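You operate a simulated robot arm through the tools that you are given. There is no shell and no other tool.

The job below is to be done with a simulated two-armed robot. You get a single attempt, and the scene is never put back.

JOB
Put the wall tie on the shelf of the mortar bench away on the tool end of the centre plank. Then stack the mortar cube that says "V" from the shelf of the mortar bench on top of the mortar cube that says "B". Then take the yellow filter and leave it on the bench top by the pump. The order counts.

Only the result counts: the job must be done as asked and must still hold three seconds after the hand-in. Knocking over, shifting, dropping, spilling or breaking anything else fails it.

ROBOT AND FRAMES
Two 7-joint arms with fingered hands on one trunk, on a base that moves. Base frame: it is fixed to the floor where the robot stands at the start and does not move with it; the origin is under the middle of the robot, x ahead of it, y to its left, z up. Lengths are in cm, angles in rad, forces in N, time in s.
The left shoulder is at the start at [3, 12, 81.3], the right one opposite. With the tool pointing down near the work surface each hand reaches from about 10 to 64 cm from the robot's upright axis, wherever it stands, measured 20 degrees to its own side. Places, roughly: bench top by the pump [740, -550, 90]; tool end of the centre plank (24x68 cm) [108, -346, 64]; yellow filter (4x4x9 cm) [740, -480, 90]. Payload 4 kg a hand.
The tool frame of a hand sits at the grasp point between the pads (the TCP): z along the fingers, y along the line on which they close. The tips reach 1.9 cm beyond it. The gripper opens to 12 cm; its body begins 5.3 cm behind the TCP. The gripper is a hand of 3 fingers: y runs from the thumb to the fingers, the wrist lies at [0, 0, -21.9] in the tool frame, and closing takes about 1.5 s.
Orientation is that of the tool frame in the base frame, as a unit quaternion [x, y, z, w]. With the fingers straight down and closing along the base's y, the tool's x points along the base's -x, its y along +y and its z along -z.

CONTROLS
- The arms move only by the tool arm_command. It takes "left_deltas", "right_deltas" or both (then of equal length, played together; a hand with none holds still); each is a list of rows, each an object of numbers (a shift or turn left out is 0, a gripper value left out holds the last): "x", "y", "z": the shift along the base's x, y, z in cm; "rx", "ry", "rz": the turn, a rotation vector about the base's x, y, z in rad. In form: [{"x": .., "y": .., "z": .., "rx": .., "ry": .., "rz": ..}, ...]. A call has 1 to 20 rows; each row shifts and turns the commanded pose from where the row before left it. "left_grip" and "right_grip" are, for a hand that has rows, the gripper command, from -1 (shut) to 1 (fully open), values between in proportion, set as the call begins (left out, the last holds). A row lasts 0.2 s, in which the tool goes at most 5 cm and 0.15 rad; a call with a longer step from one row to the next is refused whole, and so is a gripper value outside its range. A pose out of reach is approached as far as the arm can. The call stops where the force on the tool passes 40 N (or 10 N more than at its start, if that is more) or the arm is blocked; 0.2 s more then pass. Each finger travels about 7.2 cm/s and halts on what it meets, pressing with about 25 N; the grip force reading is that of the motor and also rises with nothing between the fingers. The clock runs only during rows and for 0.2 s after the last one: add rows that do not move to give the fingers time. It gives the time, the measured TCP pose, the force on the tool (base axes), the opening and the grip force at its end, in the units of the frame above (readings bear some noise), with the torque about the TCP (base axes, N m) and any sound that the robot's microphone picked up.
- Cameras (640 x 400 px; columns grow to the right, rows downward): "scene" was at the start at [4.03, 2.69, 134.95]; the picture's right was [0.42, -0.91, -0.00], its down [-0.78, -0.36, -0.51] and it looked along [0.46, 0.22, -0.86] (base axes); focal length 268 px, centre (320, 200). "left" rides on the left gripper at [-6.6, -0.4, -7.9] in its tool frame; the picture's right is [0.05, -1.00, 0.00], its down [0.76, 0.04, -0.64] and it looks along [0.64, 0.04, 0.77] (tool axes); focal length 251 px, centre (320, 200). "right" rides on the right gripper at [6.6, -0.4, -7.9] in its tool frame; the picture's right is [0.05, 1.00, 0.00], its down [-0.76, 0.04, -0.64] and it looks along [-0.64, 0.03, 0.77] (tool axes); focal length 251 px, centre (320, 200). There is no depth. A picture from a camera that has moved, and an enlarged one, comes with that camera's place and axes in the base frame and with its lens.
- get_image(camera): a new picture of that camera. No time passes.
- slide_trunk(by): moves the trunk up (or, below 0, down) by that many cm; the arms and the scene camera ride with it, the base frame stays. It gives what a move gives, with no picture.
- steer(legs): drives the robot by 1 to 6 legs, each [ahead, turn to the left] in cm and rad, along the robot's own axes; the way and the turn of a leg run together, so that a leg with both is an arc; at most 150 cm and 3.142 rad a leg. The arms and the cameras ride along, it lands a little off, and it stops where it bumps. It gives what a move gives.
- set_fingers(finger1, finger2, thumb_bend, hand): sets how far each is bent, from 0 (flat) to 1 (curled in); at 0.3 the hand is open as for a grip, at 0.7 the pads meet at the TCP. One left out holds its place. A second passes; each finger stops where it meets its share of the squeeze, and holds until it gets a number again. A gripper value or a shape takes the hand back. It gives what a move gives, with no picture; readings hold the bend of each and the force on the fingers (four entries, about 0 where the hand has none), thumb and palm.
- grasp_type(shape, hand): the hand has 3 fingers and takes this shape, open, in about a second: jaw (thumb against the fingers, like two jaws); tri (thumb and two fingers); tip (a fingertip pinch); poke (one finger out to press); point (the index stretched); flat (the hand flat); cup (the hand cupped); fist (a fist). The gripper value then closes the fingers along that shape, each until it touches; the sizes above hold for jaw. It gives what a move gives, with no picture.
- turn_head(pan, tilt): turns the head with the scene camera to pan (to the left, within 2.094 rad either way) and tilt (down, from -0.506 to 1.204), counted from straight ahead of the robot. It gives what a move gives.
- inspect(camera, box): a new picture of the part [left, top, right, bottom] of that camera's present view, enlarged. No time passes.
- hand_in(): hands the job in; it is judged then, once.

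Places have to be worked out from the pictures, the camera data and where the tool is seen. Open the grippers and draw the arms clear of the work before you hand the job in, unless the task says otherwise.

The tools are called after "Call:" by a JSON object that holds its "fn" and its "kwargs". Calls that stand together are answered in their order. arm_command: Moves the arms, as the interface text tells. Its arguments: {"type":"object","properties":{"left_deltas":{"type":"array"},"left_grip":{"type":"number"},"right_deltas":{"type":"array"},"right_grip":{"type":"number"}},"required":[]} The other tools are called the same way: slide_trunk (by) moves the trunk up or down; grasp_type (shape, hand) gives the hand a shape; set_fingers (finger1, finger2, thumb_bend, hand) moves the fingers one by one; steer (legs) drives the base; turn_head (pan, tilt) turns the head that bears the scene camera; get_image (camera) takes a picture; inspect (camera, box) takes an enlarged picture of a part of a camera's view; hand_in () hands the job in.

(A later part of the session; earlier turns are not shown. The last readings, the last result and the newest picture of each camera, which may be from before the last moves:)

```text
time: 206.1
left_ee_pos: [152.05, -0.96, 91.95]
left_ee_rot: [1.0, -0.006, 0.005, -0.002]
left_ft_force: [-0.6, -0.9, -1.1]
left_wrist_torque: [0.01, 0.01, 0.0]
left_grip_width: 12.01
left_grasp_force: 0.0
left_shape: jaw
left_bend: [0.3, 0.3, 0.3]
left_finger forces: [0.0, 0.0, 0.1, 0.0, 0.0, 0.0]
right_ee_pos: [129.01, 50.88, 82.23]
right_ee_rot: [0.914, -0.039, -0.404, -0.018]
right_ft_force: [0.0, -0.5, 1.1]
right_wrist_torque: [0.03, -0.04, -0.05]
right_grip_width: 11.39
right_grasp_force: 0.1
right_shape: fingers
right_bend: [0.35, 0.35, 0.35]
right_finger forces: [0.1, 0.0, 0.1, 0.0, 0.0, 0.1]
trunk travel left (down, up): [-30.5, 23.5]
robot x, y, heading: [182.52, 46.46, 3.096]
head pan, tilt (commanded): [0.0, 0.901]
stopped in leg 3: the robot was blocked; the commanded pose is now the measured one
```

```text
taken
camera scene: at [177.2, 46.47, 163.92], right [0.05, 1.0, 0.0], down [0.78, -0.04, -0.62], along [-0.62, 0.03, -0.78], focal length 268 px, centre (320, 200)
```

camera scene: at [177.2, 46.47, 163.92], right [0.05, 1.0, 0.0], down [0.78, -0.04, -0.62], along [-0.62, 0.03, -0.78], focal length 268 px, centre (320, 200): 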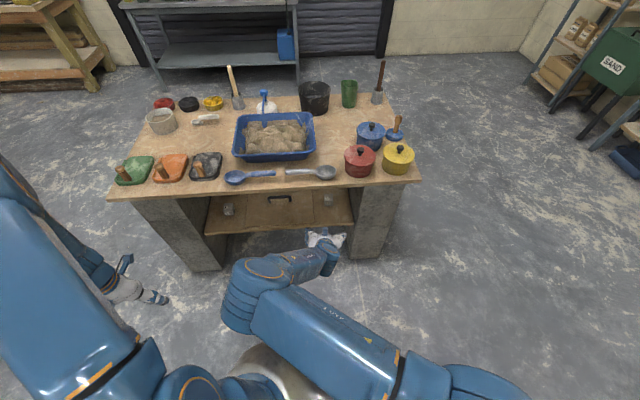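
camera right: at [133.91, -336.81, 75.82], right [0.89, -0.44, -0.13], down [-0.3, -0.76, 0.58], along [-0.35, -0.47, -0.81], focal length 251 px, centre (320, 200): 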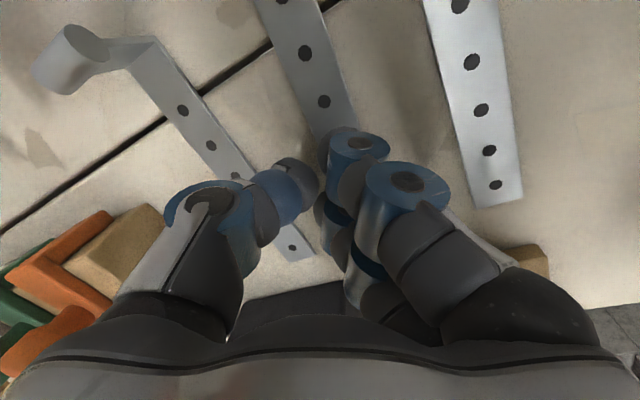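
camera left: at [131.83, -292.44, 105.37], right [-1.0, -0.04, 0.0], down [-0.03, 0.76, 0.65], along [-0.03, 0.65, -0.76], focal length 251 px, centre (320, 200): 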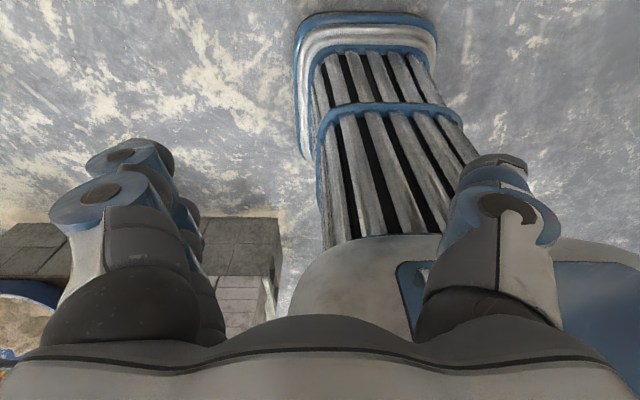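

Everything on the bench is intact, and V is visible on the shelf's right. I lower the trunk to working height and drive closer.

Call:
{"fn": "slide_trunk", "kwargs": {"by": -28}}

Call:
{"fn": "steer", "kwargs": {"legs": [[26, 0.04]]}}

Call:
{"fn": "get_image", "kwargs": {"camera": "scene"}}

Call:
{"fn": "get_image", "kwargs": {"camera": "right"}}

```text
time: 208.9
left_ee_pos: [152.06, -0.72, 64.02]
left_ee_rot: [1.0, -0.006, 0.005, -0.002]
left_ft_force: [0.0, 0.1, -0.1]
left_wrist_torque: [0.0, 0.01, -0.03]
left_grip_width: 12.0
left_grasp_force: 0.1
left_shape: jaw
left_bend: [0.3, 0.3, 0.3]
left_finger forces: [0.0, 0.0, 0.0, 0.0, 0.0, 0.1]
right_ee_pos: [128.78, 51.21, 54.23]
right_ee_rot: [0.914, -0.039, -0.404, -0.017]
right_ft_force: [-0.3, 0.2, -1.1]
right_wrist_torque: [-0.01, 0.01, 0.07]
right_grip_width: 11.42
right_grasp_force: 0.0
right_shape: fingers
right_bend: [0.35, 0.35, 0.35]
right_finger forces: [0.0, 0.0, 0.0, 0.1, 0.0, 0.0]
trunk travel left (down, up): [-2.5, 51.5]
robot x, y, heading: [183.28, 46.63, 3.093]
head pan, tilt (commanded): [0.0, 0.901]
```

```text
time: 210.8
left_ee_pos: [127.61, -1.19, 63.9]
left_ee_rot: [1.0, 0.013, 0.005, -0.003]
left_ft_force: [-0.1, 0.0, -0.2]
left_wrist_torque: [0.0, -0.02, 0.05]
left_grip_width: 11.99
left_grasp_force: 0.1
left_shape: jaw
left_bend: [0.3, 0.3, 0.3]
left_finger forces: [0.0, 0.0, 0.1, 0.1, 0.0, 0.0]
right_ee_pos: [102.6, 49.79, 54.29]
right_ee_rot: [0.914, -0.022, -0.404, -0.011]
right_ft_force: [-0.6, -0.1, 0.1]
right_wrist_torque: [-0.03, -0.01, -0.03]
right_grip_width: 11.41
right_grasp_force: 0.2
right_shape: fingers
right_bend: [0.35, 0.35, 0.35]
right_finger forces: [0.1, 0.0, 0.0, 0.0, 0.1, 0.1]
trunk travel left (down, up): [-2.5, 51.5]
robot x, y, heading: [156.57, 47.69, 3.137]
head pan, tilt (commanded): [0.0, 0.901]
```

```text
taken
camera scene: at [150.98, 47.52, 135.92], right [0.01, 1.0, 0.0], down [0.78, -0.01, -0.62], along [-0.62, 0.0, -0.78], focal length 268 px, centre (320, 200)
```

scene: 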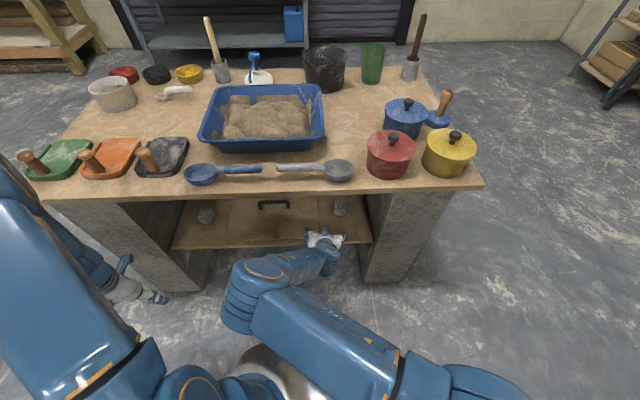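

```text
taken
camera right: at [112.9, 49.53, 54.7], right [-0.01, -1.0, -0.04], down [-0.04, -0.04, 1.0], along [-1.0, 0.01, -0.04], focal length 251 px, centre (320, 200)
```

right: 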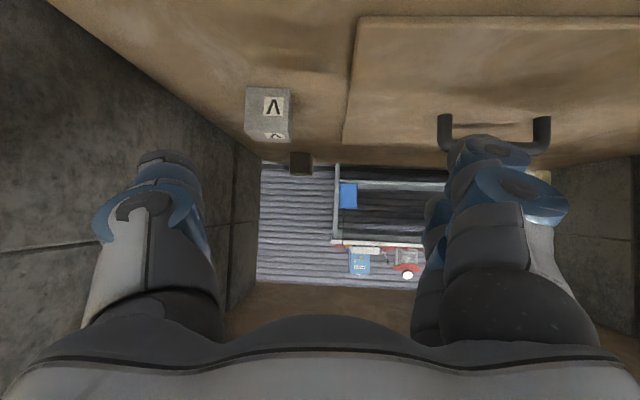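

V and, behind it, B are visible in the hand camera. I zoom to measure V's pose precisely.

Call:
{"fn": "inspect", "kwargs": {"camera": "right", "box": [220, 70, 340, 180]}}

```text
3.64 times, centred on (280, 125) of right
camera zoom: at [112.9, 49.53, 54.7], right [-0.01, -1.0, -0.04], down [-0.04, -0.04, 1.0], along [-1.0, 0.01, -0.04], focal length 914 px, centre (466, 473)
```

zoom: 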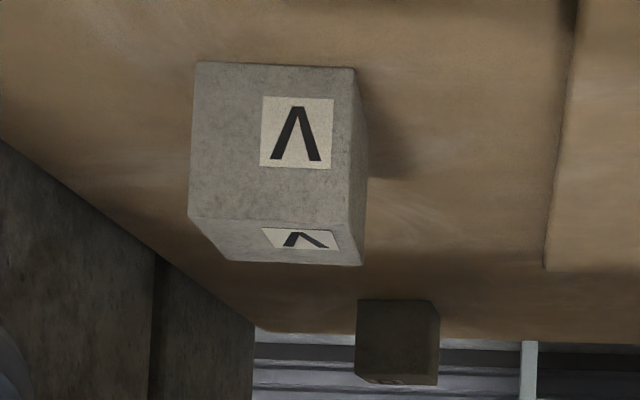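

V's face is at x≈84.8, y 53.9–58.8, square to me. I align the hand with its centre line (y≈56.3), then drive 6 cm closer.

Call:
{"fn": "arm_command", "kwargs": {"right_deltas": [{"y": 1.7, "rz": 0.0125}, {"y": 1.7, "rz": 0.0125}, {"y": 1.6, "rz": 0.0125}, {"y": 1.5, "rz": 0.0125}, {}]}}

Call:
{"fn": "steer", "kwargs": {"legs": [[7, 0]]}}

Call:
{"fn": "get_image", "kwargs": {"camera": "right"}}

Call:
{"fn": "get_image", "kwargs": {"camera": "scene"}}

```text
time: 212.0
left_ee_pos: [127.74, -1.27, 63.91]
left_ee_rot: [1.0, 0.013, 0.005, -0.003]
left_ft_force: [-0.8, 0.1, -0.1]
left_wrist_torque: [-0.02, -0.01, 0.0]
left_grip_width: 12.0
left_grasp_force: 0.0
left_shape: jaw
left_bend: [0.3, 0.3, 0.3]
left_finger forces: [0.0, 0.0, 0.0, 0.0, 0.1, 0.1]
right_ee_pos: [102.63, 56.29, 54.25]
right_ee_rot: [0.915, 0.003, -0.404, 0.001]
right_ft_force: [-0.4, 0.2, -0.5]
right_wrist_torque: [0.03, 0.0, 0.02]
right_grip_width: 11.38
right_grasp_force: 0.1
right_shape: fingers
right_bend: [0.35, 0.35, 0.35]
right_finger forces: [0.1, 0.0, 0.0, 0.0, 0.0, 0.0]
trunk travel left (down, up): [-2.5, 51.5]
robot x, y, heading: [156.91, 47.82, 3.134]
head pan, tilt (commanded): [0.0, 0.901]
```

```text
time: 213.0
left_ee_pos: [120.66, -1.19, 63.88]
left_ee_rot: [1.0, 0.014, 0.005, -0.002]
left_ft_force: [-0.6, 0.3, -0.5]
left_wrist_torque: [-0.02, -0.03, 0.02]
left_grip_width: 12.01
left_grasp_force: 0.1
left_shape: jaw
left_bend: [0.3, 0.3, 0.3]
left_finger forces: [0.0, 0.1, 0.0, 0.0, 0.0, 0.0]
right_ee_pos: [95.37, 56.34, 54.2]
right_ee_rot: [0.915, 0.002, -0.404, 0.0]
right_ft_force: [0.3, -0.7, -0.5]
right_wrist_torque: [-0.01, 0.02, 0.01]
right_grip_width: 11.44
right_grasp_force: 0.0
right_shape: fingers
right_bend: [0.35, 0.35, 0.35]
right_finger forces: [0.0, 0.0, 0.1, 0.0, 0.0, 0.0]
trunk travel left (down, up): [-2.5, 51.5]
robot x, y, heading: [149.56, 47.89, 3.13]
head pan, tilt (commanded): [0.0, 0.901]
```

```text
taken
camera right: at [105.88, 56.65, 54.72], right [0.04, -1.0, -0.04], down [-0.04, -0.04, 1.0], along [-1.0, -0.04, -0.04], focal length 251 px, centre (320, 200)
```

right: 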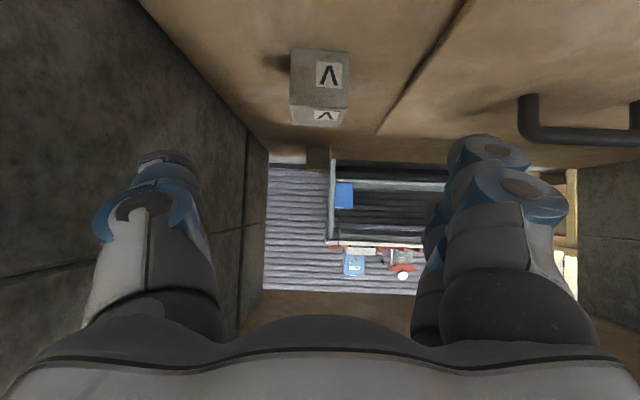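

```text
taken
camera scene: at [143.91, 47.56, 135.91], right [0.01, 1.0, 0.0], down [0.78, -0.01, -0.62], along [-0.62, 0.0, -0.78], focal length 268 px, centre (320, 200)
```

scene: 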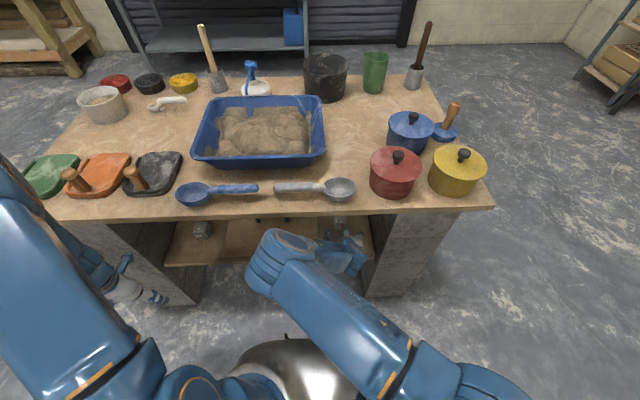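

Well aligned. I advance down toward V, stopping just short for a check.

Call:
{"fn": "arm_command", "kwargs": {"right_deltas": [{"x": -3, "z": -1.8}, {"x": -3, "z": -1.8}, {"x": -2.5, "z": -1.8}, {"x": -2, "z": -1.5}, {}]}}

Call:
{"fn": "get_image", "kwargs": {"camera": "right"}}

Call:
{"fn": "get_image", "kwargs": {"camera": "scene"}}

```text
time: 214.2
left_ee_pos: [120.75, -1.14, 63.95]
left_ee_rot: [1.0, 0.014, 0.005, -0.002]
left_ft_force: [0.7, 0.4, -0.3]
left_wrist_torque: [-0.01, -0.01, 0.0]
left_grip_width: 12.0
left_grasp_force: 0.0
left_shape: jaw
left_bend: [0.3, 0.3, 0.3]
left_finger forces: [0.0, 0.0, 0.0, 0.0, 0.0, 0.0]
right_ee_pos: [84.89, 56.38, 47.46]
right_ee_rot: [0.915, 0.002, -0.404, -0.001]
right_ft_force: [0.4, 0.3, -0.7]
right_wrist_torque: [0.0, 0.0, 0.01]
right_grip_width: 11.42
right_grasp_force: 0.0
right_shape: fingers
right_bend: [0.35, 0.35, 0.35]
right_finger forces: [0.1, 0.1, 0.0, 0.0, 0.0, 0.1]
trunk travel left (down, up): [-2.5, 51.5]
robot x, y, heading: [149.51, 47.81, 3.136]
head pan, tilt (commanded): [0.0, 0.901]
```

```text
taken
camera right: at [95.3, 56.66, 47.88], right [0.04, -1.0, -0.04], down [-0.04, -0.04, 1.0], along [-1.0, -0.04, -0.04], focal length 251 px, centre (320, 200)
```

right: 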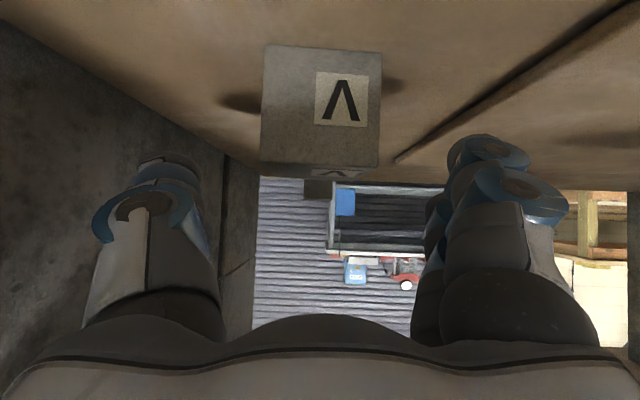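

```text
taken
camera scene: at [144.0, 47.58, 135.92], right [0.01, 1.0, 0.0], down [0.78, -0.01, -0.62], along [-0.62, 0.0, -0.78], focal length 268 px, centre (320, 200)
```

scene: 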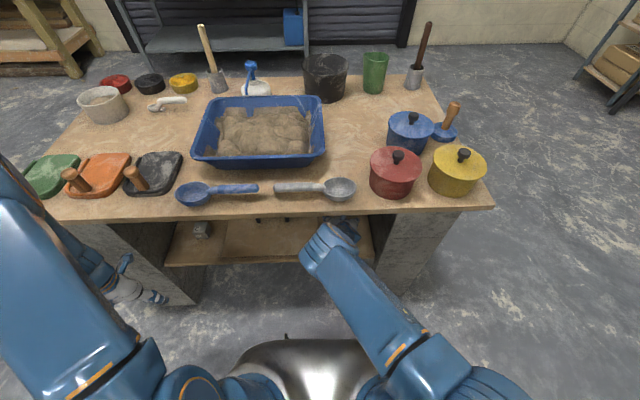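

V is centred between thumb and fingers. I move in the last 2.5 cm.

Call:
{"fn": "arm_command", "kwargs": {"right_deltas": [{"x": -0.9, "z": -0.9}, {"x": -0.9, "z": -0.9}, {"x": -0.8, "z": -0.8}, {}]}}

Call:
{"fn": "get_image", "kwargs": {"camera": "right"}}

```text
time: 215.2
left_ee_pos: [120.75, -1.14, 63.97]
left_ee_rot: [1.0, 0.014, 0.005, -0.003]
left_ft_force: [0.4, -0.2, 0.1]
left_wrist_torque: [0.01, 0.01, 0.0]
left_grip_width: 12.04
left_grasp_force: 0.0
left_shape: jaw
left_bend: [0.3, 0.3, 0.3]
left_finger forces: [0.0, 0.0, 0.0, 0.0, 0.1, 0.1]
right_ee_pos: [82.39, 56.44, 44.84]
right_ee_rot: [0.914, 0.001, -0.405, -0.001]
right_ft_force: [-0.6, 0.8, 0.0]
right_wrist_torque: [-0.03, 0.02, -0.03]
right_grip_width: 11.4
right_grasp_force: 0.0
right_shape: fingers
right_bend: [0.35, 0.35, 0.35]
right_finger forces: [0.1, 0.0, 0.0, 0.0, 0.0, 0.0]
trunk travel left (down, up): [-2.5, 51.5]
robot x, y, heading: [149.71, 47.95, 3.139]
head pan, tilt (commanded): [0.0, 0.901]
```

```text
taken
camera right: at [92.77, 56.67, 45.22], right [0.04, -1.0, -0.04], down [-0.04, -0.04, 1.0], along [-1.0, -0.04, -0.04], focal length 251 px, centre (320, 200)
```

right: 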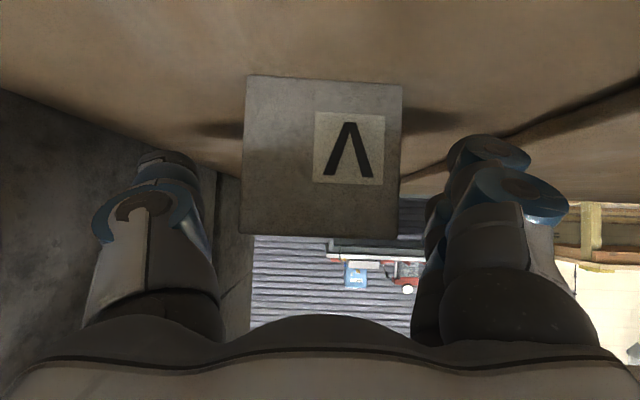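

Centred with no contact. I close evenly to 5.3 cm first, then squeeze.

Call:
{"fn": "set_fingers", "kwargs": {"hand": "right", "finger1": 0.54, "finger2": 0.54, "thumb_bend": 0.54}}

Call:
{"fn": "set_fingers", "kwargs": {"hand": "right", "finger1": 0.7, "finger2": 0.7, "thumb_bend": 0.7}}

Call:
{"fn": "get_image", "kwargs": {"camera": "right"}}

```text
time: 216.2
left_ee_pos: [120.64, -1.02, 63.99]
left_ee_rot: [1.0, 0.014, 0.005, -0.002]
left_ft_force: [-0.2, -0.2, -0.2]
left_wrist_torque: [0.02, -0.01, -0.01]
left_grip_width: 11.98
left_grasp_force: 0.1
left_shape: jaw
left_bend: [0.3, 0.3, 0.3]
left_finger forces: [0.0, 0.0, 0.0, 0.0, 0.0, 0.0]
right_ee_pos: [82.41, 56.48, 44.76]
right_ee_rot: [0.915, 0.002, -0.404, 0.0]
right_ft_force: [1.3, 0.8, -0.3]
right_wrist_torque: [0.01, 0.04, -0.03]
right_grip_width: 5.82
right_grasp_force: 1.1
right_shape: fingers
right_bend: [0.54, 0.54, 0.53]
right_finger forces: [0.5, 0.1, 0.1, 0.0, 1.2, 0.1]
trunk travel left (down, up): [-2.5, 51.5]
robot x, y, heading: [149.64, 47.51, 3.137]
head pan, tilt (commanded): [0.0, 0.901]
```

```text
time: 217.2
left_ee_pos: [120.65, -1.15, 63.96]
left_ee_rot: [1.0, 0.014, 0.005, -0.003]
left_ft_force: [0.4, 0.2, 0.1]
left_wrist_torque: [0.02, 0.0, -0.04]
left_grip_width: 12.02
left_grasp_force: 0.1
left_shape: jaw
left_bend: [0.3, 0.3, 0.3]
left_finger forces: [0.0, 0.1, 0.1, 0.1, 0.1, 0.0]
right_ee_pos: [82.44, 56.44, 44.69]
right_ee_rot: [0.914, 0.002, -0.405, 0.001]
right_ft_force: [-0.6, -0.8, -0.4]
right_wrist_torque: [0.0, 0.02, -0.02]
right_grip_width: 5.42
right_grasp_force: 23.0
right_shape: fingers
right_bend: [0.57, 0.58, 0.54]
right_finger forces: [12.1, 11.9, 0.0, 0.1, 23.3, 0.1]
trunk travel left (down, up): [-2.5, 51.5]
robot x, y, heading: [149.93, 47.32, 3.135]
head pan, tilt (commanded): [0.0, 0.901]
```

```text
taken
camera right: at [92.76, 56.65, 45.24], right [0.04, -1.0, -0.04], down [-0.04, -0.04, 1.0], along [-1.0, -0.04, -0.04], focal length 251 px, centre (320, 200)
```

right: 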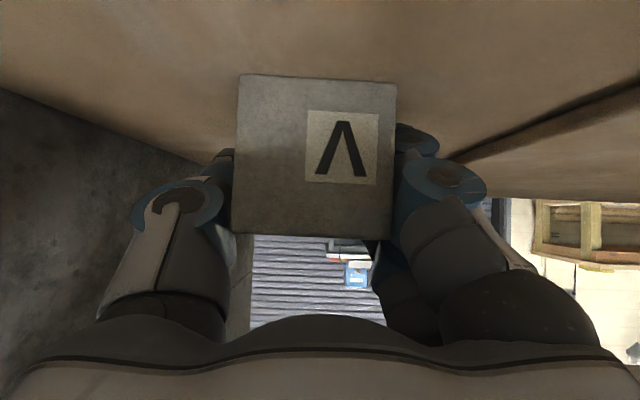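

V is held firmly (24 N). I lift it 2.5 cm and draw it out backward.

Call:
{"fn": "arm_command", "kwargs": {"right_deltas": [{"z": 0.8}, {"z": 1.0}, {"z": 1.0}, {"x": 2, "z": 0.8}, {"x": 2.5, "z": 0.8}, {"x": 2.5, "z": 0.8}, {"x": 2.5, "z": 0.8}, {"x": 2.5, "z": 0.5}, {}]}}

Call:
{"fn": "get_image", "kwargs": {"camera": "right"}}

Call:
{"fn": "get_image", "kwargs": {"camera": "scene"}}

```text
time: 219.2
left_ee_pos: [120.7, -1.24, 64.08]
left_ee_rot: [1.0, 0.014, 0.006, -0.003]
left_ft_force: [-0.2, 0.0, -0.5]
left_wrist_torque: [-0.01, 0.01, -0.01]
left_grip_width: 12.01
left_grasp_force: 0.1
left_shape: jaw
left_bend: [0.3, 0.3, 0.3]
left_finger forces: [0.0, 0.1, 0.0, 0.1, 0.1, 0.0]
right_ee_pos: [94.43, 56.48, 51.22]
right_ee_rot: [0.915, 0.001, -0.404, 0.0]
right_ft_force: [0.8, 0.1, -1.9]
right_wrist_torque: [-0.02, 0.01, 0.01]
right_grip_width: 5.4
right_grasp_force: 23.0
right_shape: fingers
right_bend: [0.57, 0.58, 0.54]
right_finger forces: [11.6, 11.8, 0.0, 0.1, 23.4, 0.1]
trunk travel left (down, up): [-2.5, 51.5]
robot x, y, heading: [149.89, 47.29, 3.135]
head pan, tilt (commanded): [0.0, 0.901]
```

```text
taken
camera right: at [104.8, 56.7, 51.76], right [0.04, -1.0, -0.04], down [-0.04, -0.04, 1.0], along [-1.0, -0.04, -0.04], focal length 251 px, centre (320, 200)
```

right: 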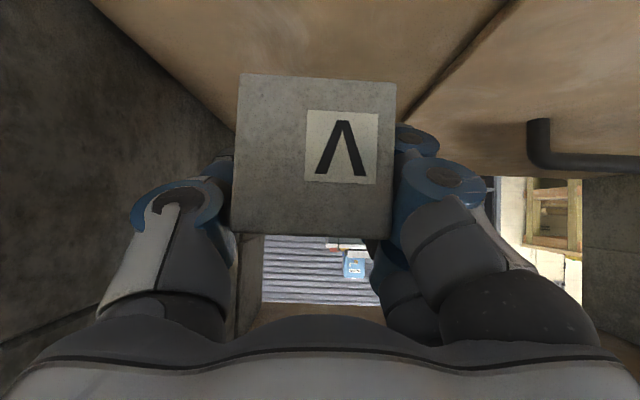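

```text
taken
camera scene: at [143.98, 47.57, 135.92], right [0.01, 1.0, 0.0], down [0.78, -0.01, -0.62], along [-0.62, 0.0, -0.78], focal length 268 px, centre (320, 200)
```

scene: 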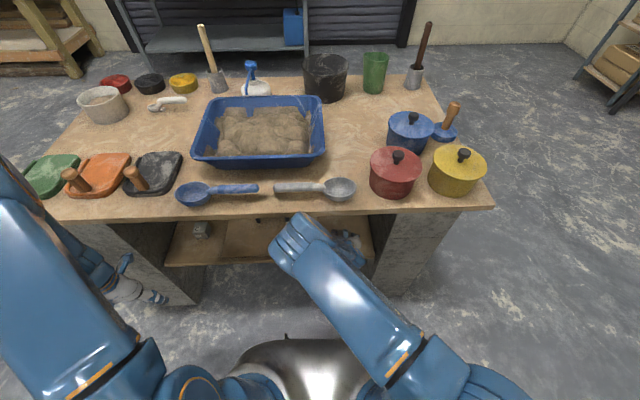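

V is lifted cleanly. I back away and travel around the bench's north end to its front, turning in small steps.

Call:
{"fn": "steer", "kwargs": {"legs": [[-38, 0], [0, -0.25], [0, -0.25], [0, -0.25]]}}

Call:
{"fn": "steer", "kwargs": {"legs": [[0, -0.25], [0, -0.25], [0, -0.25]]}}

Call:
{"fn": "get_image", "kwargs": {"camera": "scene"}}

Call:
{"fn": "get_image", "kwargs": {"camera": "right"}}

```text
time: 224.2
left_ee_pos: [133.08, 30.71, 63.97]
left_ee_rot: [0.937, -0.349, 0.005, -0.001]
left_ft_force: [-0.2, 0.1, 0.0]
left_wrist_torque: [0.02, -0.05, 0.04]
left_grip_width: 12.0
left_grasp_force: 0.1
left_shape: jaw
left_bend: [0.3, 0.3, 0.3]
left_finger forces: [0.0, 0.0, 0.1, 0.1, 0.1, 0.1]
right_ee_pos: [152.67, 90.96, 51.19]
right_ee_rot: [0.853, -0.329, -0.377, -0.146]
right_ft_force: [0.2, -1.2, -2.3]
right_wrist_torque: [-0.03, -0.03, -0.04]
right_grip_width: 5.4
right_grasp_force: 22.1
right_shape: fingers
right_bend: [0.58, 0.58, 0.56]
right_finger forces: [11.1, 11.0, 0.0, 0.0, 22.1, 0.0]
trunk travel left (down, up): [-2.5, 51.5]
robot x, y, heading: [184.08, 43.55, 2.372]
head pan, tilt (commanded): [0.0, 0.901]
stopped in leg 4: the robot was blocked; the commanded pose is now the measured one
```

```text
time: 227.3
left_ee_pos: [137.73, 69.42, 64.2]
left_ee_rot: [0.746, -0.666, 0.003, 0.002]
left_ft_force: [0.4, -0.4, -0.2]
left_wrist_torque: [0.01, -0.02, 0.04]
left_grip_width: 12.02
left_grasp_force: 0.0
left_shape: jaw
left_bend: [0.3, 0.3, 0.3]
left_finger forces: [0.0, 0.0, 0.0, 0.1, 0.0, 0.1]
right_ee_pos: [193.0, 100.33, 51.16]
right_ee_rot: [0.676, -0.618, -0.296, -0.272]
right_ft_force: [0.0, 0.8, -3.0]
right_wrist_torque: [-0.01, 0.0, -0.02]
right_grip_width: 5.37
right_grasp_force: 21.9
right_shape: fingers
right_bend: [0.58, 0.58, 0.56]
right_finger forces: [11.2, 11.0, 0.0, 0.0, 22.1, 0.0]
trunk travel left (down, up): [-2.5, 51.5]
robot x, y, heading: [178.29, 43.74, 1.609]
head pan, tilt (commanded): [0.0, 0.901]
stopped in leg 3: the robot was blocked; the commanded pose is now the measured one
```

```text
taken
camera scene: at [177.86, 48.85, 135.92], right [1.0, 0.03, 0.0], down [0.03, -0.78, -0.62], along [-0.02, 0.62, -0.78], focal length 268 px, centre (320, 200)
```

scene: 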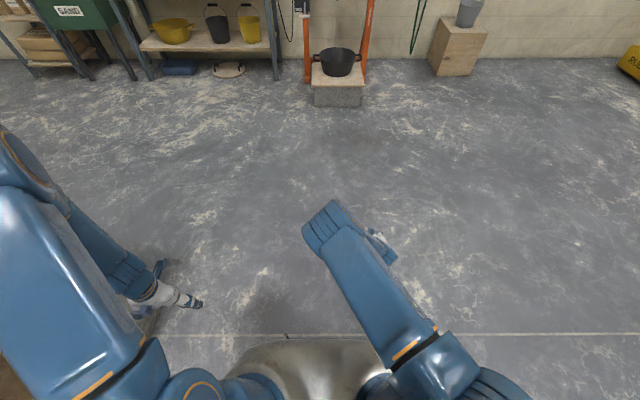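

```text
taken
camera right: at [194.33, 89.96, 51.71], right [-0.99, -0.13, -0.04], down [-0.05, 0.04, 1.0], along [-0.12, 0.99, -0.04], focal length 251 px, centre (320, 200)
```

right: 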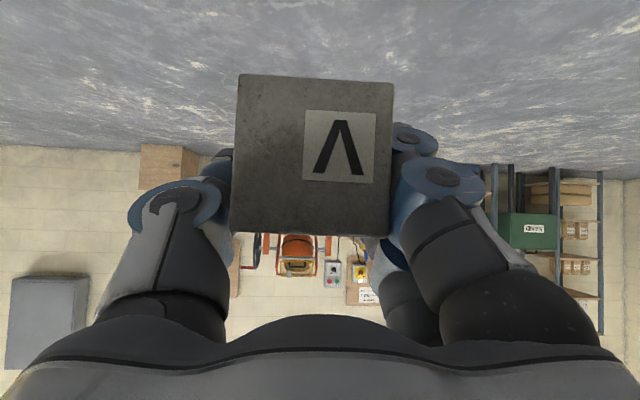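

V is still firmly held. I drive around the north end using wide arcs.

Call:
{"fn": "steer", "kwargs": {"legs": [[80, 0], [60, 0.76], [60, 0.77]]}}

Call:
{"fn": "get_image", "kwargs": {"camera": "scene"}}

```text
time: 234.6
left_ee_pos: [105.22, 167.63, 63.99]
left_ee_rot: [0.939, -0.344, 0.004, 0.001]
left_ft_force: [-0.1, 0.6, -0.6]
left_wrist_torque: [-0.01, 0.05, -0.03]
left_grip_width: 12.01
left_grasp_force: 0.0
left_shape: jaw
left_bend: [0.3, 0.3, 0.3]
left_finger forces: [0.1, 0.1, 0.1, 0.0, 0.0, 0.0]
right_ee_pos: [124.13, 228.14, 51.12]
right_ee_rot: [0.856, -0.324, -0.376, -0.145]
right_ft_force: [-0.2, 0.6, -2.6]
right_wrist_torque: [-0.02, 0.05, 0.02]
right_grip_width: 5.39
right_grasp_force: 22.2
right_shape: fingers
right_bend: [0.57, 0.57, 0.56]
right_finger forces: [11.4, 11.3, 0.0, 0.0, 22.8, 0.0]
trunk travel left (down, up): [-2.5, 51.5]
robot x, y, heading: [155.76, 179.85, 2.394]
head pan, tilt (commanded): [0.0, 0.901]
stopped in leg 2: the robot was blocked; the commanded pose is now the measured one
```

```text
taken
camera scene: at [151.59, 183.55, 135.92], right [0.68, 0.73, 0.0], down [0.57, -0.53, -0.62], along [-0.46, 0.42, -0.78], focal length 268 px, centre (320, 200)
```

scene: 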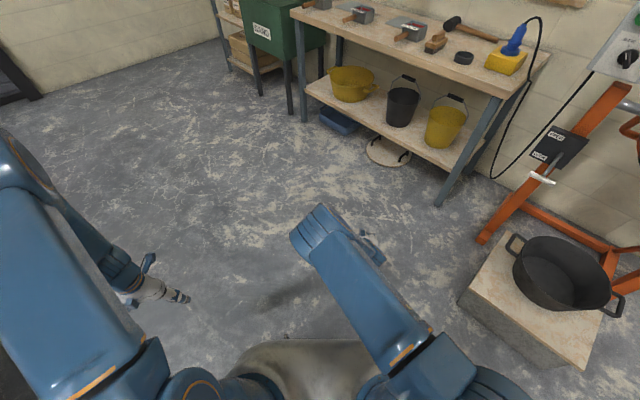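

Continuing in single arcs.

Call:
{"fn": "steer", "kwargs": {"legs": [[60, 0.75]]}}

Call:
{"fn": "steer", "kwargs": {"legs": [[90, 0]]}}

Call:
{"fn": "get_image", "kwargs": {"camera": "scene"}}

```text
time: 237.7
left_ee_pos: [74.07, 159.38, 64.07]
left_ee_rot: [1.0, -0.003, 0.003, 0.0]
left_ft_force: [0.7, 1.1, 0.4]
left_wrist_torque: [0.01, 0.01, 0.0]
left_grip_width: 12.02
left_grasp_force: 0.1
left_shape: jaw
left_bend: [0.3, 0.3, 0.3]
left_finger forces: [0.1, 0.1, 0.0, 0.1, 0.0, 0.0]
right_ee_pos: [49.79, 217.71, 51.08]
right_ee_rot: [0.916, -0.01, -0.401, -0.007]
right_ft_force: [0.0, -0.1, -2.3]
right_wrist_torque: [-0.03, 0.0, -0.02]
right_grip_width: 5.38
right_grasp_force: 23.3
right_shape: fingers
right_bend: [0.57, 0.57, 0.56]
right_finger forces: [11.5, 11.2, 0.1, 0.0, 22.8, 0.0]
trunk travel left (down, up): [-2.5, 51.5]
robot x, y, heading: [105.89, 205.82, 3.132]
head pan, tilt (commanded): [0.0, 0.901]
stopped in leg 1: the robot was blocked; the commanded pose is now the measured one
```

```text
time: 242.4
left_ee_pos: [-15.95, 161.44, 63.97]
left_ee_rot: [1.0, -0.008, 0.004, -0.001]
left_ft_force: [0.0, 0.0, 0.4]
left_wrist_torque: [-0.02, 0.02, 0.02]
left_grip_width: 11.99
left_grasp_force: 0.0
left_shape: jaw
left_bend: [0.3, 0.3, 0.3]
left_finger forces: [0.0, 0.1, 0.0, 0.0, 0.0, 0.0]
right_ee_pos: [-39.78, 220.09, 51.01]
right_ee_rot: [0.916, -0.016, -0.401, -0.009]
right_ft_force: [0.5, 0.3, -2.3]
right_wrist_torque: [-0.01, -0.05, 0.0]
right_grip_width: 5.41
right_grasp_force: 22.8
right_shape: fingers
right_bend: [0.57, 0.57, 0.56]
right_finger forces: [11.6, 11.3, 0.1, 0.1, 22.8, 0.0]
trunk travel left (down, up): [-2.5, 51.5]
robot x, y, heading: [15.54, 207.3, 3.118]
head pan, tilt (commanded): [0.0, 0.901]
```

```text
taken
camera scene: at [9.92, 207.4, 135.92], right [0.03, 1.0, 0.0], down [0.78, -0.02, -0.62], along [-0.62, 0.02, -0.78], focal length 268 px, centre (320, 200)
```

scene: 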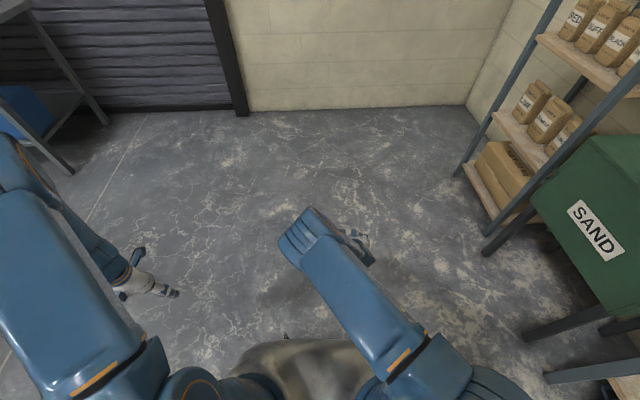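

Clear; I continue around to the front of the bench.

Call:
{"fn": "steer", "kwargs": {"legs": [[60, 0.78]]}}

Call:
{"fn": "steer", "kwargs": {"legs": [[60, 0.78]]}}

Call:
{"fn": "get_image", "kwargs": {"camera": "scene"}}

```text
time: 245.3
left_ee_pos: [-28.92, 136.25, 64.03]
left_ee_rot: [0.945, 0.327, 0.003, -0.002]
left_ft_force: [0.1, 0.3, 0.1]
left_wrist_torque: [-0.02, 0.03, 0.0]
left_grip_width: 12.0
left_grasp_force: 0.1
left_shape: jaw
left_bend: [0.3, 0.3, 0.3]
left_finger forces: [0.0, 0.0, 0.1, 0.0, 0.1, 0.0]
right_ee_pos: [-84.22, 166.85, 51.01]
right_ee_rot: [0.869, 0.291, -0.38, 0.125]
right_ft_force: [-0.3, 0.6, -2.1]
right_wrist_torque: [0.0, 0.01, 0.0]
right_grip_width: 5.36
right_grasp_force: 23.0
right_shape: fingers
right_bend: [0.57, 0.57, 0.56]
right_finger forces: [11.6, 11.5, 0.0, 0.1, 22.9, 0.1]
trunk travel left (down, up): [-2.5, 51.5]
robot x, y, heading: [-35.99, 195.31, -2.452]
head pan, tilt (commanded): [0.0, 0.901]
stopped in leg 1: the robot was blocked; the commanded pose is now the measured one
```

```text
time: 248.1
left_ee_pos: [-21.43, 109.82, 64.06]
left_ee_rot: [0.791, 0.612, 0.002, -0.002]
left_ft_force: [-0.6, 1.3, 0.0]
left_wrist_torque: [-0.03, -0.01, 0.0]
left_grip_width: 11.99
left_grasp_force: 0.0
left_shape: jaw
left_bend: [0.3, 0.3, 0.3]
left_finger forces: [0.1, 0.1, 0.1, 0.0, 0.1, 0.1]
right_ee_pos: [-84.12, 100.73, 50.96]
right_ee_rot: [0.731, 0.552, -0.322, 0.24]
right_ft_force: [-0.6, 0.7, -1.8]
right_wrist_torque: [0.0, -0.04, 0.03]
right_grip_width: 5.35
right_grasp_force: 22.9
right_shape: fingers
right_bend: [0.57, 0.57, 0.56]
right_finger forces: [11.3, 11.3, 0.1, 0.0, 22.7, 0.0]
trunk travel left (down, up): [-2.5, 51.5]
robot x, y, heading: [-66.28, 153.72, -1.774]
head pan, tilt (commanded): [0.0, 0.901]
stopped in leg 1: the robot was blocked; the commanded pose is now the measured one
```

```text
taken
camera scene: at [-67.59, 148.18, 135.93], right [-0.98, 0.21, 0.0], down [0.16, 0.77, -0.62], along [-0.13, -0.61, -0.78], focal length 268 px, centre (320, 200)
```

scene: 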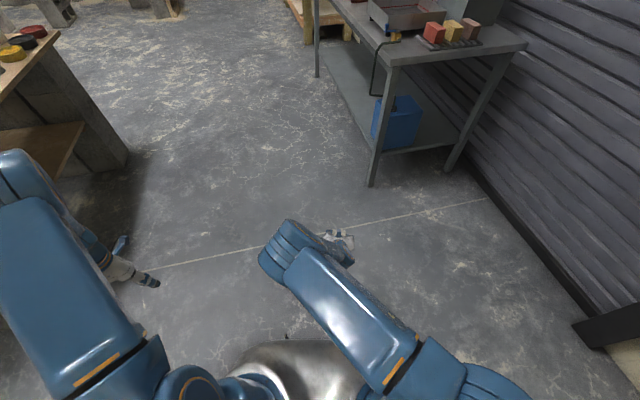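

I continue toward the front-left of the bench with gentle arcs.

Call:
{"fn": "steer", "kwargs": {"legs": [[50, 0.5]]}}

Call:
{"fn": "steer", "kwargs": {"legs": [[50, 0.6]]}}

Call:
{"fn": "get_image", "kwargs": {"camera": "scene"}}

```text
time: 251.0
left_ee_pos: [-3.83, 87.86, 64.12]
left_ee_rot: [0.616, 0.787, 0.002, -0.003]
left_ft_force: [-0.5, 0.1, 0.3]
left_wrist_torque: [-0.04, -0.03, 0.04]
left_grip_width: 12.0
left_grasp_force: 0.0
left_shape: jaw
left_bend: [0.3, 0.3, 0.3]
left_finger forces: [0.0, 0.0, 0.1, 0.0, 0.0, 0.1]
right_ee_pos: [-54.62, 49.73, 50.96]
right_ee_rot: [0.573, 0.715, -0.252, 0.311]
right_ft_force: [1.2, 1.5, -2.5]
right_wrist_torque: [0.0, 0.0, -0.01]
right_grip_width: 5.37
right_grasp_force: 22.6
right_shape: fingers
right_bend: [0.57, 0.57, 0.56]
right_finger forces: [11.3, 11.4, 0.0, 0.0, 22.7, 0.0]
trunk travel left (down, up): [-2.5, 51.5]
robot x, y, heading: [-67.06, 104.24, -1.278]
head pan, tilt (commanded): [0.0, 0.901]
```

```text
time: 253.7
left_ee_pos: [19.37, 85.02, 64.02]
left_ee_rot: [0.38, 0.925, 0.002, -0.003]
left_ft_force: [-0.6, -0.8, 0.5]
left_wrist_torque: [-0.02, -0.03, -0.02]
left_grip_width: 11.97
left_grasp_force: 0.1
left_shape: jaw
left_bend: [0.3, 0.3, 0.3]
left_finger forces: [0.1, 0.0, 0.0, 0.0, 0.0, 0.0]
right_ee_pos: [-4.02, 26.24, 51.16]
right_ee_rot: [0.356, 0.845, -0.157, 0.368]
right_ft_force: [0.4, -0.1, -1.8]
right_wrist_torque: [0.02, -0.01, 0.02]
right_grip_width: 5.37
right_grasp_force: 22.1
right_shape: fingers
right_bend: [0.57, 0.57, 0.57]
right_finger forces: [10.6, 11.5, 0.1, 0.0, 22.1, 0.0]
trunk travel left (down, up): [-2.5, 51.5]
robot x, y, heading: [-44.92, 63.49, -0.696]
head pan, tilt (commanded): [0.0, 0.901]
stopped in leg 1: the robot was blocked; the commanded pose is now the measured one
```

```text
taken
camera scene: at [-41.08, 59.85, 135.93], right [-0.64, -0.77, 0.0], down [-0.6, 0.5, -0.62], along [0.48, -0.4, -0.78], focal length 268 px, centre (320, 200)
```

scene: 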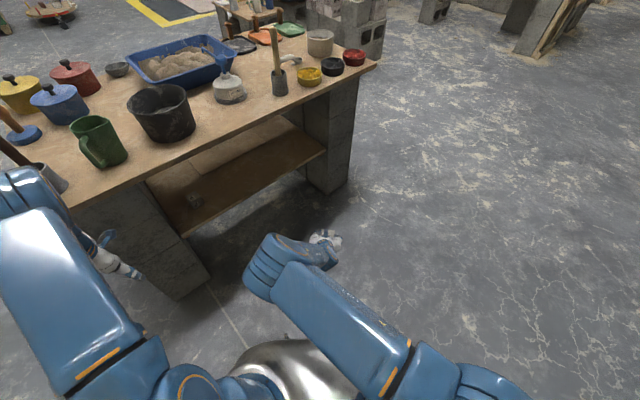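

I let things settle and look at the bench front and the left hand's clearance.

Call:
{"fn": "turn_head", "kwargs": {"pan": 0.5, "tilt": 0.9}}

Call:
{"fn": "get_image", "kwargs": {"camera": "scene"}}

```text
time: 254.6
left_ee_pos: [19.44, 84.91, 64.1]
left_ee_rot: [0.38, 0.925, 0.002, -0.003]
left_ft_force: [0.4, -0.1, -0.5]
left_wrist_torque: [0.04, 0.01, 0.0]
left_grip_width: 12.0
left_grasp_force: 0.2
left_shape: jaw
left_bend: [0.3, 0.3, 0.3]
left_finger forces: [0.1, 0.0, 0.0, 0.0, 0.0, 0.0]
right_ee_pos: [-4.09, 26.17, 50.98]
right_ee_rot: [0.356, 0.844, -0.158, 0.369]
right_ft_force: [-0.8, 0.1, -3.1]
right_wrist_torque: [0.0, 0.02, -0.01]
right_grip_width: 5.37
right_grasp_force: 21.7
right_shape: fingers
right_bend: [0.57, 0.57, 0.57]
right_finger forces: [10.5, 11.5, 0.1, 0.0, 22.0, 0.0]
trunk travel left (down, up): [-2.5, 51.5]
robot x, y, heading: [-45.17, 63.29, -0.689]
head pan, tilt (commanded): [0.499, 0.901]
```

```text
taken
camera scene: at [-39.34, 63.15, 135.92], right [-0.2, -0.98, 0.0], down [-0.77, 0.15, -0.62], along [0.61, -0.12, -0.78], focal length 268 px, centre (320, 200)
```

scene: 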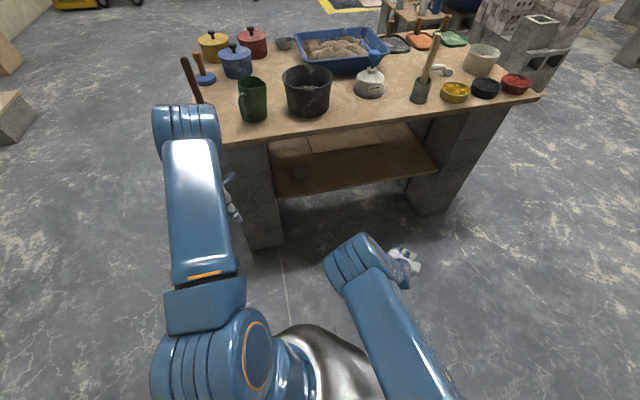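

Turning left moves the left arm away from the bench and brings the right hand in front of B. I turn in small steps.

Call:
{"fn": "steer", "kwargs": {"legs": [[0, 0.23]]}}

Call:
{"fn": "steer", "kwargs": {"legs": [[0, 0.23]]}}

Call:
{"fn": "steer", "kwargs": {"legs": [[0, 0.23]]}}

Call:
{"fn": "turn_head", "kwargs": {"pan": 0, "tilt": 0.9}}

Call:
{"fn": "get_image", "kwargs": {"camera": "scene"}}

Call:
{"fn": "get_image", "kwargs": {"camera": "right"}}

```text
time: 255.8
left_ee_pos: [13.04, 99.06, 63.9]
left_ee_rot: [0.271, 0.963, 0.001, -0.004]
left_ft_force: [0.3, 0.5, -0.1]
left_wrist_torque: [-0.01, -0.03, -0.01]
left_grip_width: 11.99
left_grasp_force: 0.2
left_shape: jaw
left_bend: [0.3, 0.3, 0.3]
left_finger forces: [0.0, 0.1, 0.0, 0.0, 0.1, 0.0]
right_ee_pos: [3.5, 36.51, 51.04]
right_ee_rot: [0.257, 0.879, -0.115, 0.384]
right_ft_force: [0.7, 0.9, -3.3]
right_wrist_torque: [0.03, -0.04, -0.02]
right_grip_width: 5.37
right_grasp_force: 21.7
right_shape: fingers
right_bend: [0.57, 0.57, 0.57]
right_finger forces: [10.5, 11.5, 0.0, 0.1, 21.9, 0.1]
trunk travel left (down, up): [-2.5, 51.5]
robot x, y, heading: [-45.96, 62.19, -0.46]
head pan, tilt (commanded): [0.499, 0.901]
```

```text
time: 257.1
left_ee_pos: [3.71, 111.24, 63.85]
left_ee_rot: [0.161, 0.987, 0.0, -0.004]
left_ft_force: [0.7, -0.3, 0.2]
left_wrist_torque: [0.01, -0.03, -0.01]
left_grip_width: 12.01
left_grasp_force: 0.1
left_shape: jaw
left_bend: [0.3, 0.3, 0.3]
left_finger forces: [0.0, 0.0, 0.1, 0.0, 0.1, 0.0]
right_ee_pos: [8.62, 48.18, 50.9]
right_ee_rot: [0.156, 0.904, -0.07, 0.393]
right_ft_force: [1.0, 0.0, -2.5]
right_wrist_torque: [0.01, 0.02, -0.01]
right_grip_width: 5.34
right_grasp_force: 23.0
right_shape: fingers
right_bend: [0.58, 0.58, 0.57]
right_finger forces: [10.7, 11.3, 0.0, 0.0, 22.1, 0.0]
trunk travel left (down, up): [-2.5, 51.5]
robot x, y, heading: [-45.72, 59.83, -0.224]
head pan, tilt (commanded): [0.499, 0.901]
```

```text
time: 258.3
left_ee_pos: [-8.76, 120.96, 63.91]
left_ee_rot: [0.049, 0.999, -0.001, -0.005]
left_ft_force: [0.3, -0.9, -0.2]
left_wrist_torque: [-0.02, 0.02, 0.01]
left_grip_width: 12.0
left_grasp_force: 0.0
left_shape: jaw
left_bend: [0.3, 0.3, 0.3]
left_finger forces: [0.0, 0.0, 0.0, 0.1, 0.1, 0.0]
right_ee_pos: [9.97, 60.63, 50.94]
right_ee_rot: [0.054, 0.915, -0.026, 0.399]
right_ft_force: [-0.2, 0.4, -3.5]
right_wrist_torque: [0.05, 0.03, -0.01]
right_grip_width: 5.36
right_grasp_force: 22.0
right_shape: fingers
right_bend: [0.58, 0.58, 0.57]
right_finger forces: [10.8, 11.3, 0.0, 0.1, 22.1, 0.1]
trunk travel left (down, up): [-2.5, 51.5]
robot x, y, heading: [-45.42, 57.96, 0.009]
head pan, tilt (commanded): [0.499, 0.901]
```

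```text
time: 259.2
left_ee_pos: [-8.69, 120.96, 63.95]
left_ee_rot: [0.048, 0.999, -0.001, -0.004]
left_ft_force: [-0.4, 1.1, -0.2]
left_wrist_torque: [0.02, -0.04, 0.01]
left_grip_width: 11.99
left_grasp_force: 0.1
left_shape: jaw
left_bend: [0.3, 0.3, 0.3]
left_finger forces: [0.0, 0.1, 0.0, 0.0, 0.0, 0.0]
right_ee_pos: [9.95, 60.76, 50.97]
right_ee_rot: [0.054, 0.915, -0.025, 0.4]
right_ft_force: [-0.2, 0.5, -2.7]
right_wrist_torque: [0.01, 0.01, -0.04]
right_grip_width: 5.34
right_grasp_force: 21.9
right_shape: fingers
right_bend: [0.58, 0.58, 0.57]
right_finger forces: [10.7, 11.3, 0.0, 0.0, 22.0, 0.1]
trunk travel left (down, up): [-2.5, 51.5]
robot x, y, heading: [-45.57, 58.68, 0.006]
head pan, tilt (commanded): [0.0, 0.901]
```

```text
taken
camera scene: at [-39.97, 58.29, 135.92], right [0.01, -1.0, 0.0], down [-0.78, -0.01, -0.62], along [0.62, 0.0, -0.78], focal length 268 px, centre (320, 200)
```

scene: 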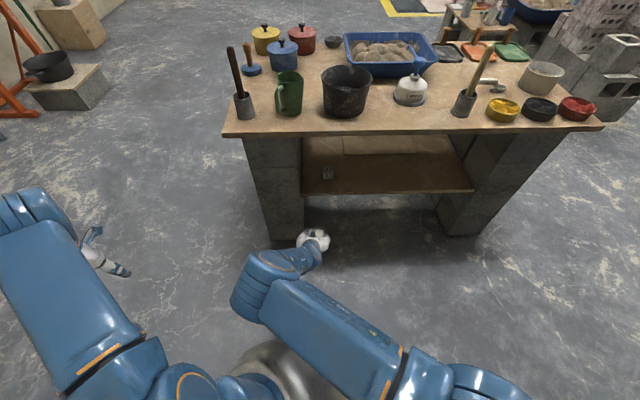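

```text
taken
camera right: at [-0.18, 61.33, 51.54], right [0.08, 1.0, -0.04], down [0.05, 0.04, 1.0], along [1.0, -0.08, -0.05], focal length 251 px, centre (320, 200)
```

right: 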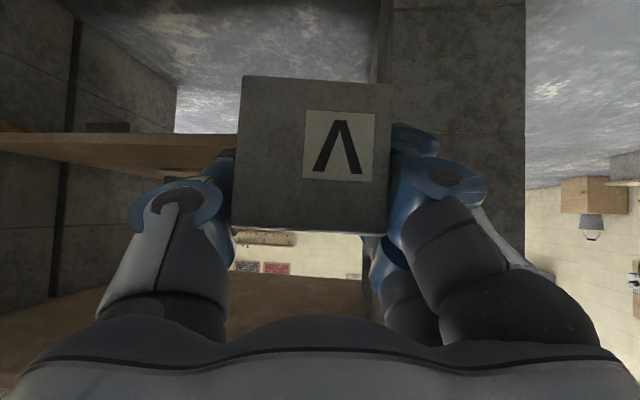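

I'm in front of B now. I zoom the head camera on B to measure it.

Call:
{"fn": "inspect", "kwargs": {"camera": "scene", "box": [290, 140, 400, 210]}}

```text
5.71 times, centred on (345, 175) of scene
camera zoom: at [-39.97, 58.29, 135.92], right [0.01, -1.0, 0.0], down [-0.78, -0.01, -0.62], along [0.62, 0.0, -0.78], focal length 1530 px, centre (177, 343)
```

zoom: 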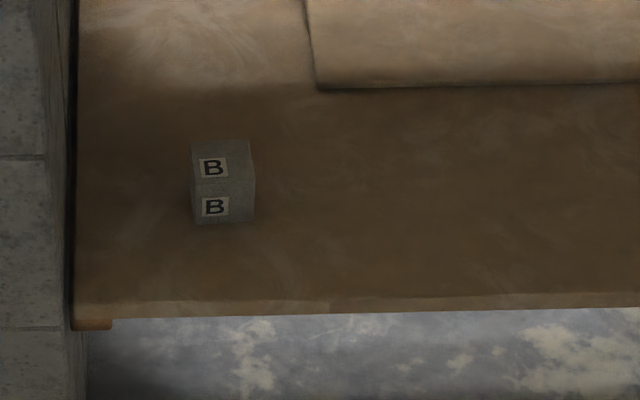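

B is at about (51.0, 54.8), yawed ≈+0.1 rad, top z≈46. I align V laterally and in yaw, raise it 3 cm, then drive forward.

Call:
{"fn": "arm_command", "kwargs": {"right_deltas": [{"y": -1.5, "z": 0.8, "rz": 0.055}, {"y": -1.5, "z": 0.8, "rz": 0.055}, {"y": -1.5, "z": 0.8, "rz": 0.055}, {"y": -1.4, "z": 0.8, "rz": 0.055}, {}]}}

Call:
{"fn": "steer", "kwargs": {"legs": [[27, 0]]}}

Call:
{"fn": "get_image", "kwargs": {"camera": "scene"}}

Call:
{"fn": "get_image", "kwargs": {"camera": "right"}}

```text
time: 260.4
left_ee_pos: [-8.81, 121.04, 63.99]
left_ee_rot: [0.049, 0.999, -0.002, -0.003]
left_ft_force: [0.7, 0.2, -0.4]
left_wrist_torque: [0.01, 0.02, -0.02]
left_grip_width: 11.99
left_grasp_force: 0.0
left_shape: jaw
left_bend: [0.3, 0.3, 0.3]
left_finger forces: [0.1, 0.1, 0.0, 0.0, 0.0, 0.0]
right_ee_pos: [10.03, 54.64, 54.19]
right_ee_rot: [-0.048, 0.915, 0.019, 0.4]
right_ft_force: [0.4, 0.8, -3.1]
right_wrist_torque: [0.02, 0.01, -0.04]
right_grip_width: 5.35
right_grasp_force: 21.7
right_shape: fingers
right_bend: [0.58, 0.58, 0.57]
right_finger forces: [10.5, 11.1, 0.1, 0.1, 21.7, 0.0]
trunk travel left (down, up): [-2.5, 51.5]
robot x, y, heading: [-45.48, 58.04, 0.007]
head pan, tilt (commanded): [0.0, 0.901]
```

```text
time: 262.3
left_ee_pos: [18.36, 121.25, 63.87]
left_ee_rot: [0.048, 0.999, -0.001, -0.004]
left_ft_force: [0.5, -0.8, -0.1]
left_wrist_torque: [0.0, 0.01, -0.05]
left_grip_width: 12.01
left_grasp_force: 0.2
left_shape: jaw
left_bend: [0.3, 0.3, 0.3]
left_finger forces: [0.1, 0.0, 0.0, 0.0, 0.0, 0.0]
right_ee_pos: [37.38, 54.94, 54.23]
right_ee_rot: [-0.049, 0.915, 0.019, 0.4]
right_ft_force: [-0.5, -0.1, -3.0]
right_wrist_torque: [0.01, -0.01, 0.0]
right_grip_width: 5.32
right_grasp_force: 22.0
right_shape: fingers
right_bend: [0.58, 0.58, 0.57]
right_finger forces: [10.7, 11.0, 0.0, 0.0, 21.7, 0.0]
trunk travel left (down, up): [-2.5, 51.5]
robot x, y, heading: [-18.21, 58.26, 0.008]
head pan, tilt (commanded): [0.0, 0.901]
```

```text
taken
camera scene: at [-12.65, 58.5, 135.92], right [0.01, -1.0, 0.0], down [-0.78, -0.01, -0.62], along [0.62, 0.01, -0.78], focal length 268 px, centre (320, 200)
```

scene: 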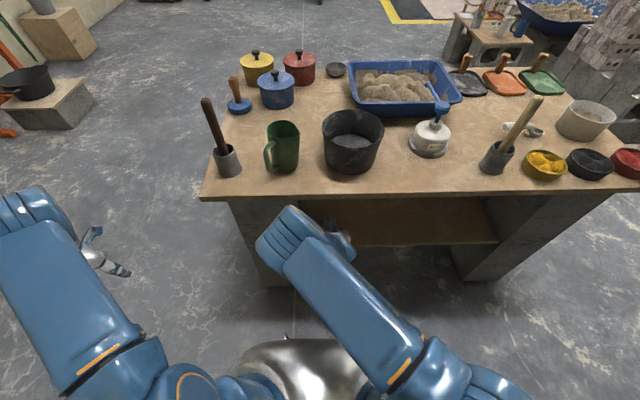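

```text
taken
camera right: at [27.21, 53.4, 54.76], right [-0.14, 0.99, -0.04], down [0.04, 0.05, 1.0], along [0.99, 0.14, -0.05], focal length 251 px, centre (320, 200)
```

right: 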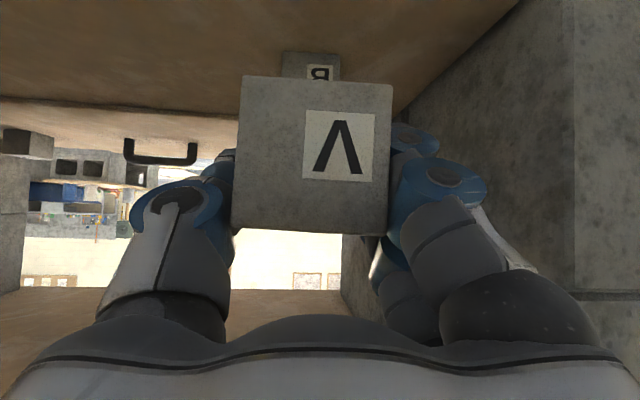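

B is visible just below V in the hand camera, nearly in line. I advance 9 cm with V still about 3 cm above B's top.

Call:
{"fn": "arm_command", "kwargs": {"right_deltas": [{"x": 2.3, "y": 0.1, "z": -0.3}, {"x": 2.3, "y": 0.1, "z": -0.4}, {"x": 2.3, "y": 0.1, "z": -0.4}, {"x": 2.1, "y": 0.1, "z": -0.4}, {}]}}

Call:
{"fn": "get_image", "kwargs": {"camera": "right"}}

Call:
{"fn": "get_image", "kwargs": {"camera": "scene"}}

```text
time: 263.5
left_ee_pos: [18.45, 121.31, 63.98]
left_ee_rot: [0.047, 0.999, -0.001, -0.003]
left_ft_force: [-0.1, 0.0, 0.3]
left_wrist_torque: [-0.04, -0.01, 0.04]
left_grip_width: 11.99
left_grasp_force: 0.0
left_shape: jaw
left_bend: [0.3, 0.3, 0.3]
left_finger forces: [0.1, 0.0, 0.0, 0.0, 0.0, 0.0]
right_ee_pos: [46.37, 55.42, 52.71]
right_ee_rot: [-0.048, 0.915, 0.018, 0.4]
right_ft_force: [0.3, -0.4, -2.9]
right_wrist_torque: [-0.03, 0.01, -0.03]
right_grip_width: 5.35
right_grasp_force: 21.7
right_shape: fingers
right_bend: [0.58, 0.58, 0.57]
right_finger forces: [10.6, 10.9, 0.0, 0.0, 21.7, 0.1]
trunk travel left (down, up): [-2.5, 51.5]
robot x, y, heading: [-18.28, 58.72, 0.009]
head pan, tilt (commanded): [0.0, 0.901]
```

```text
taken
camera right: at [36.23, 53.8, 53.25], right [-0.14, 0.99, -0.04], down [0.04, 0.05, 1.0], along [0.99, 0.14, -0.05], focal length 251 px, centre (320, 200)
```

right: 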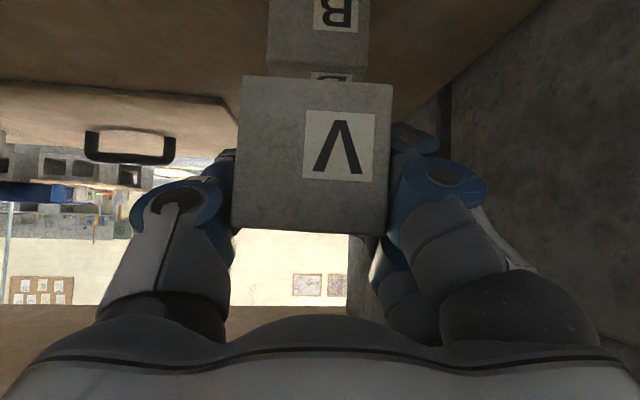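

```text
taken
camera scene: at [-12.69, 58.48, 135.92], right [0.01, -1.0, 0.0], down [-0.78, -0.01, -0.62], along [0.62, 0.01, -0.78], focal length 268 px, centre (320, 200)
```

scene: 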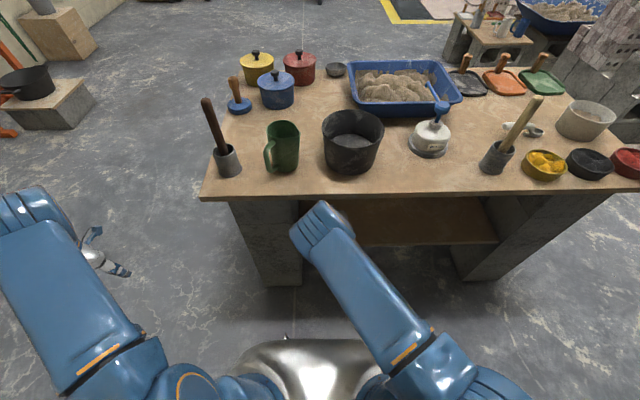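

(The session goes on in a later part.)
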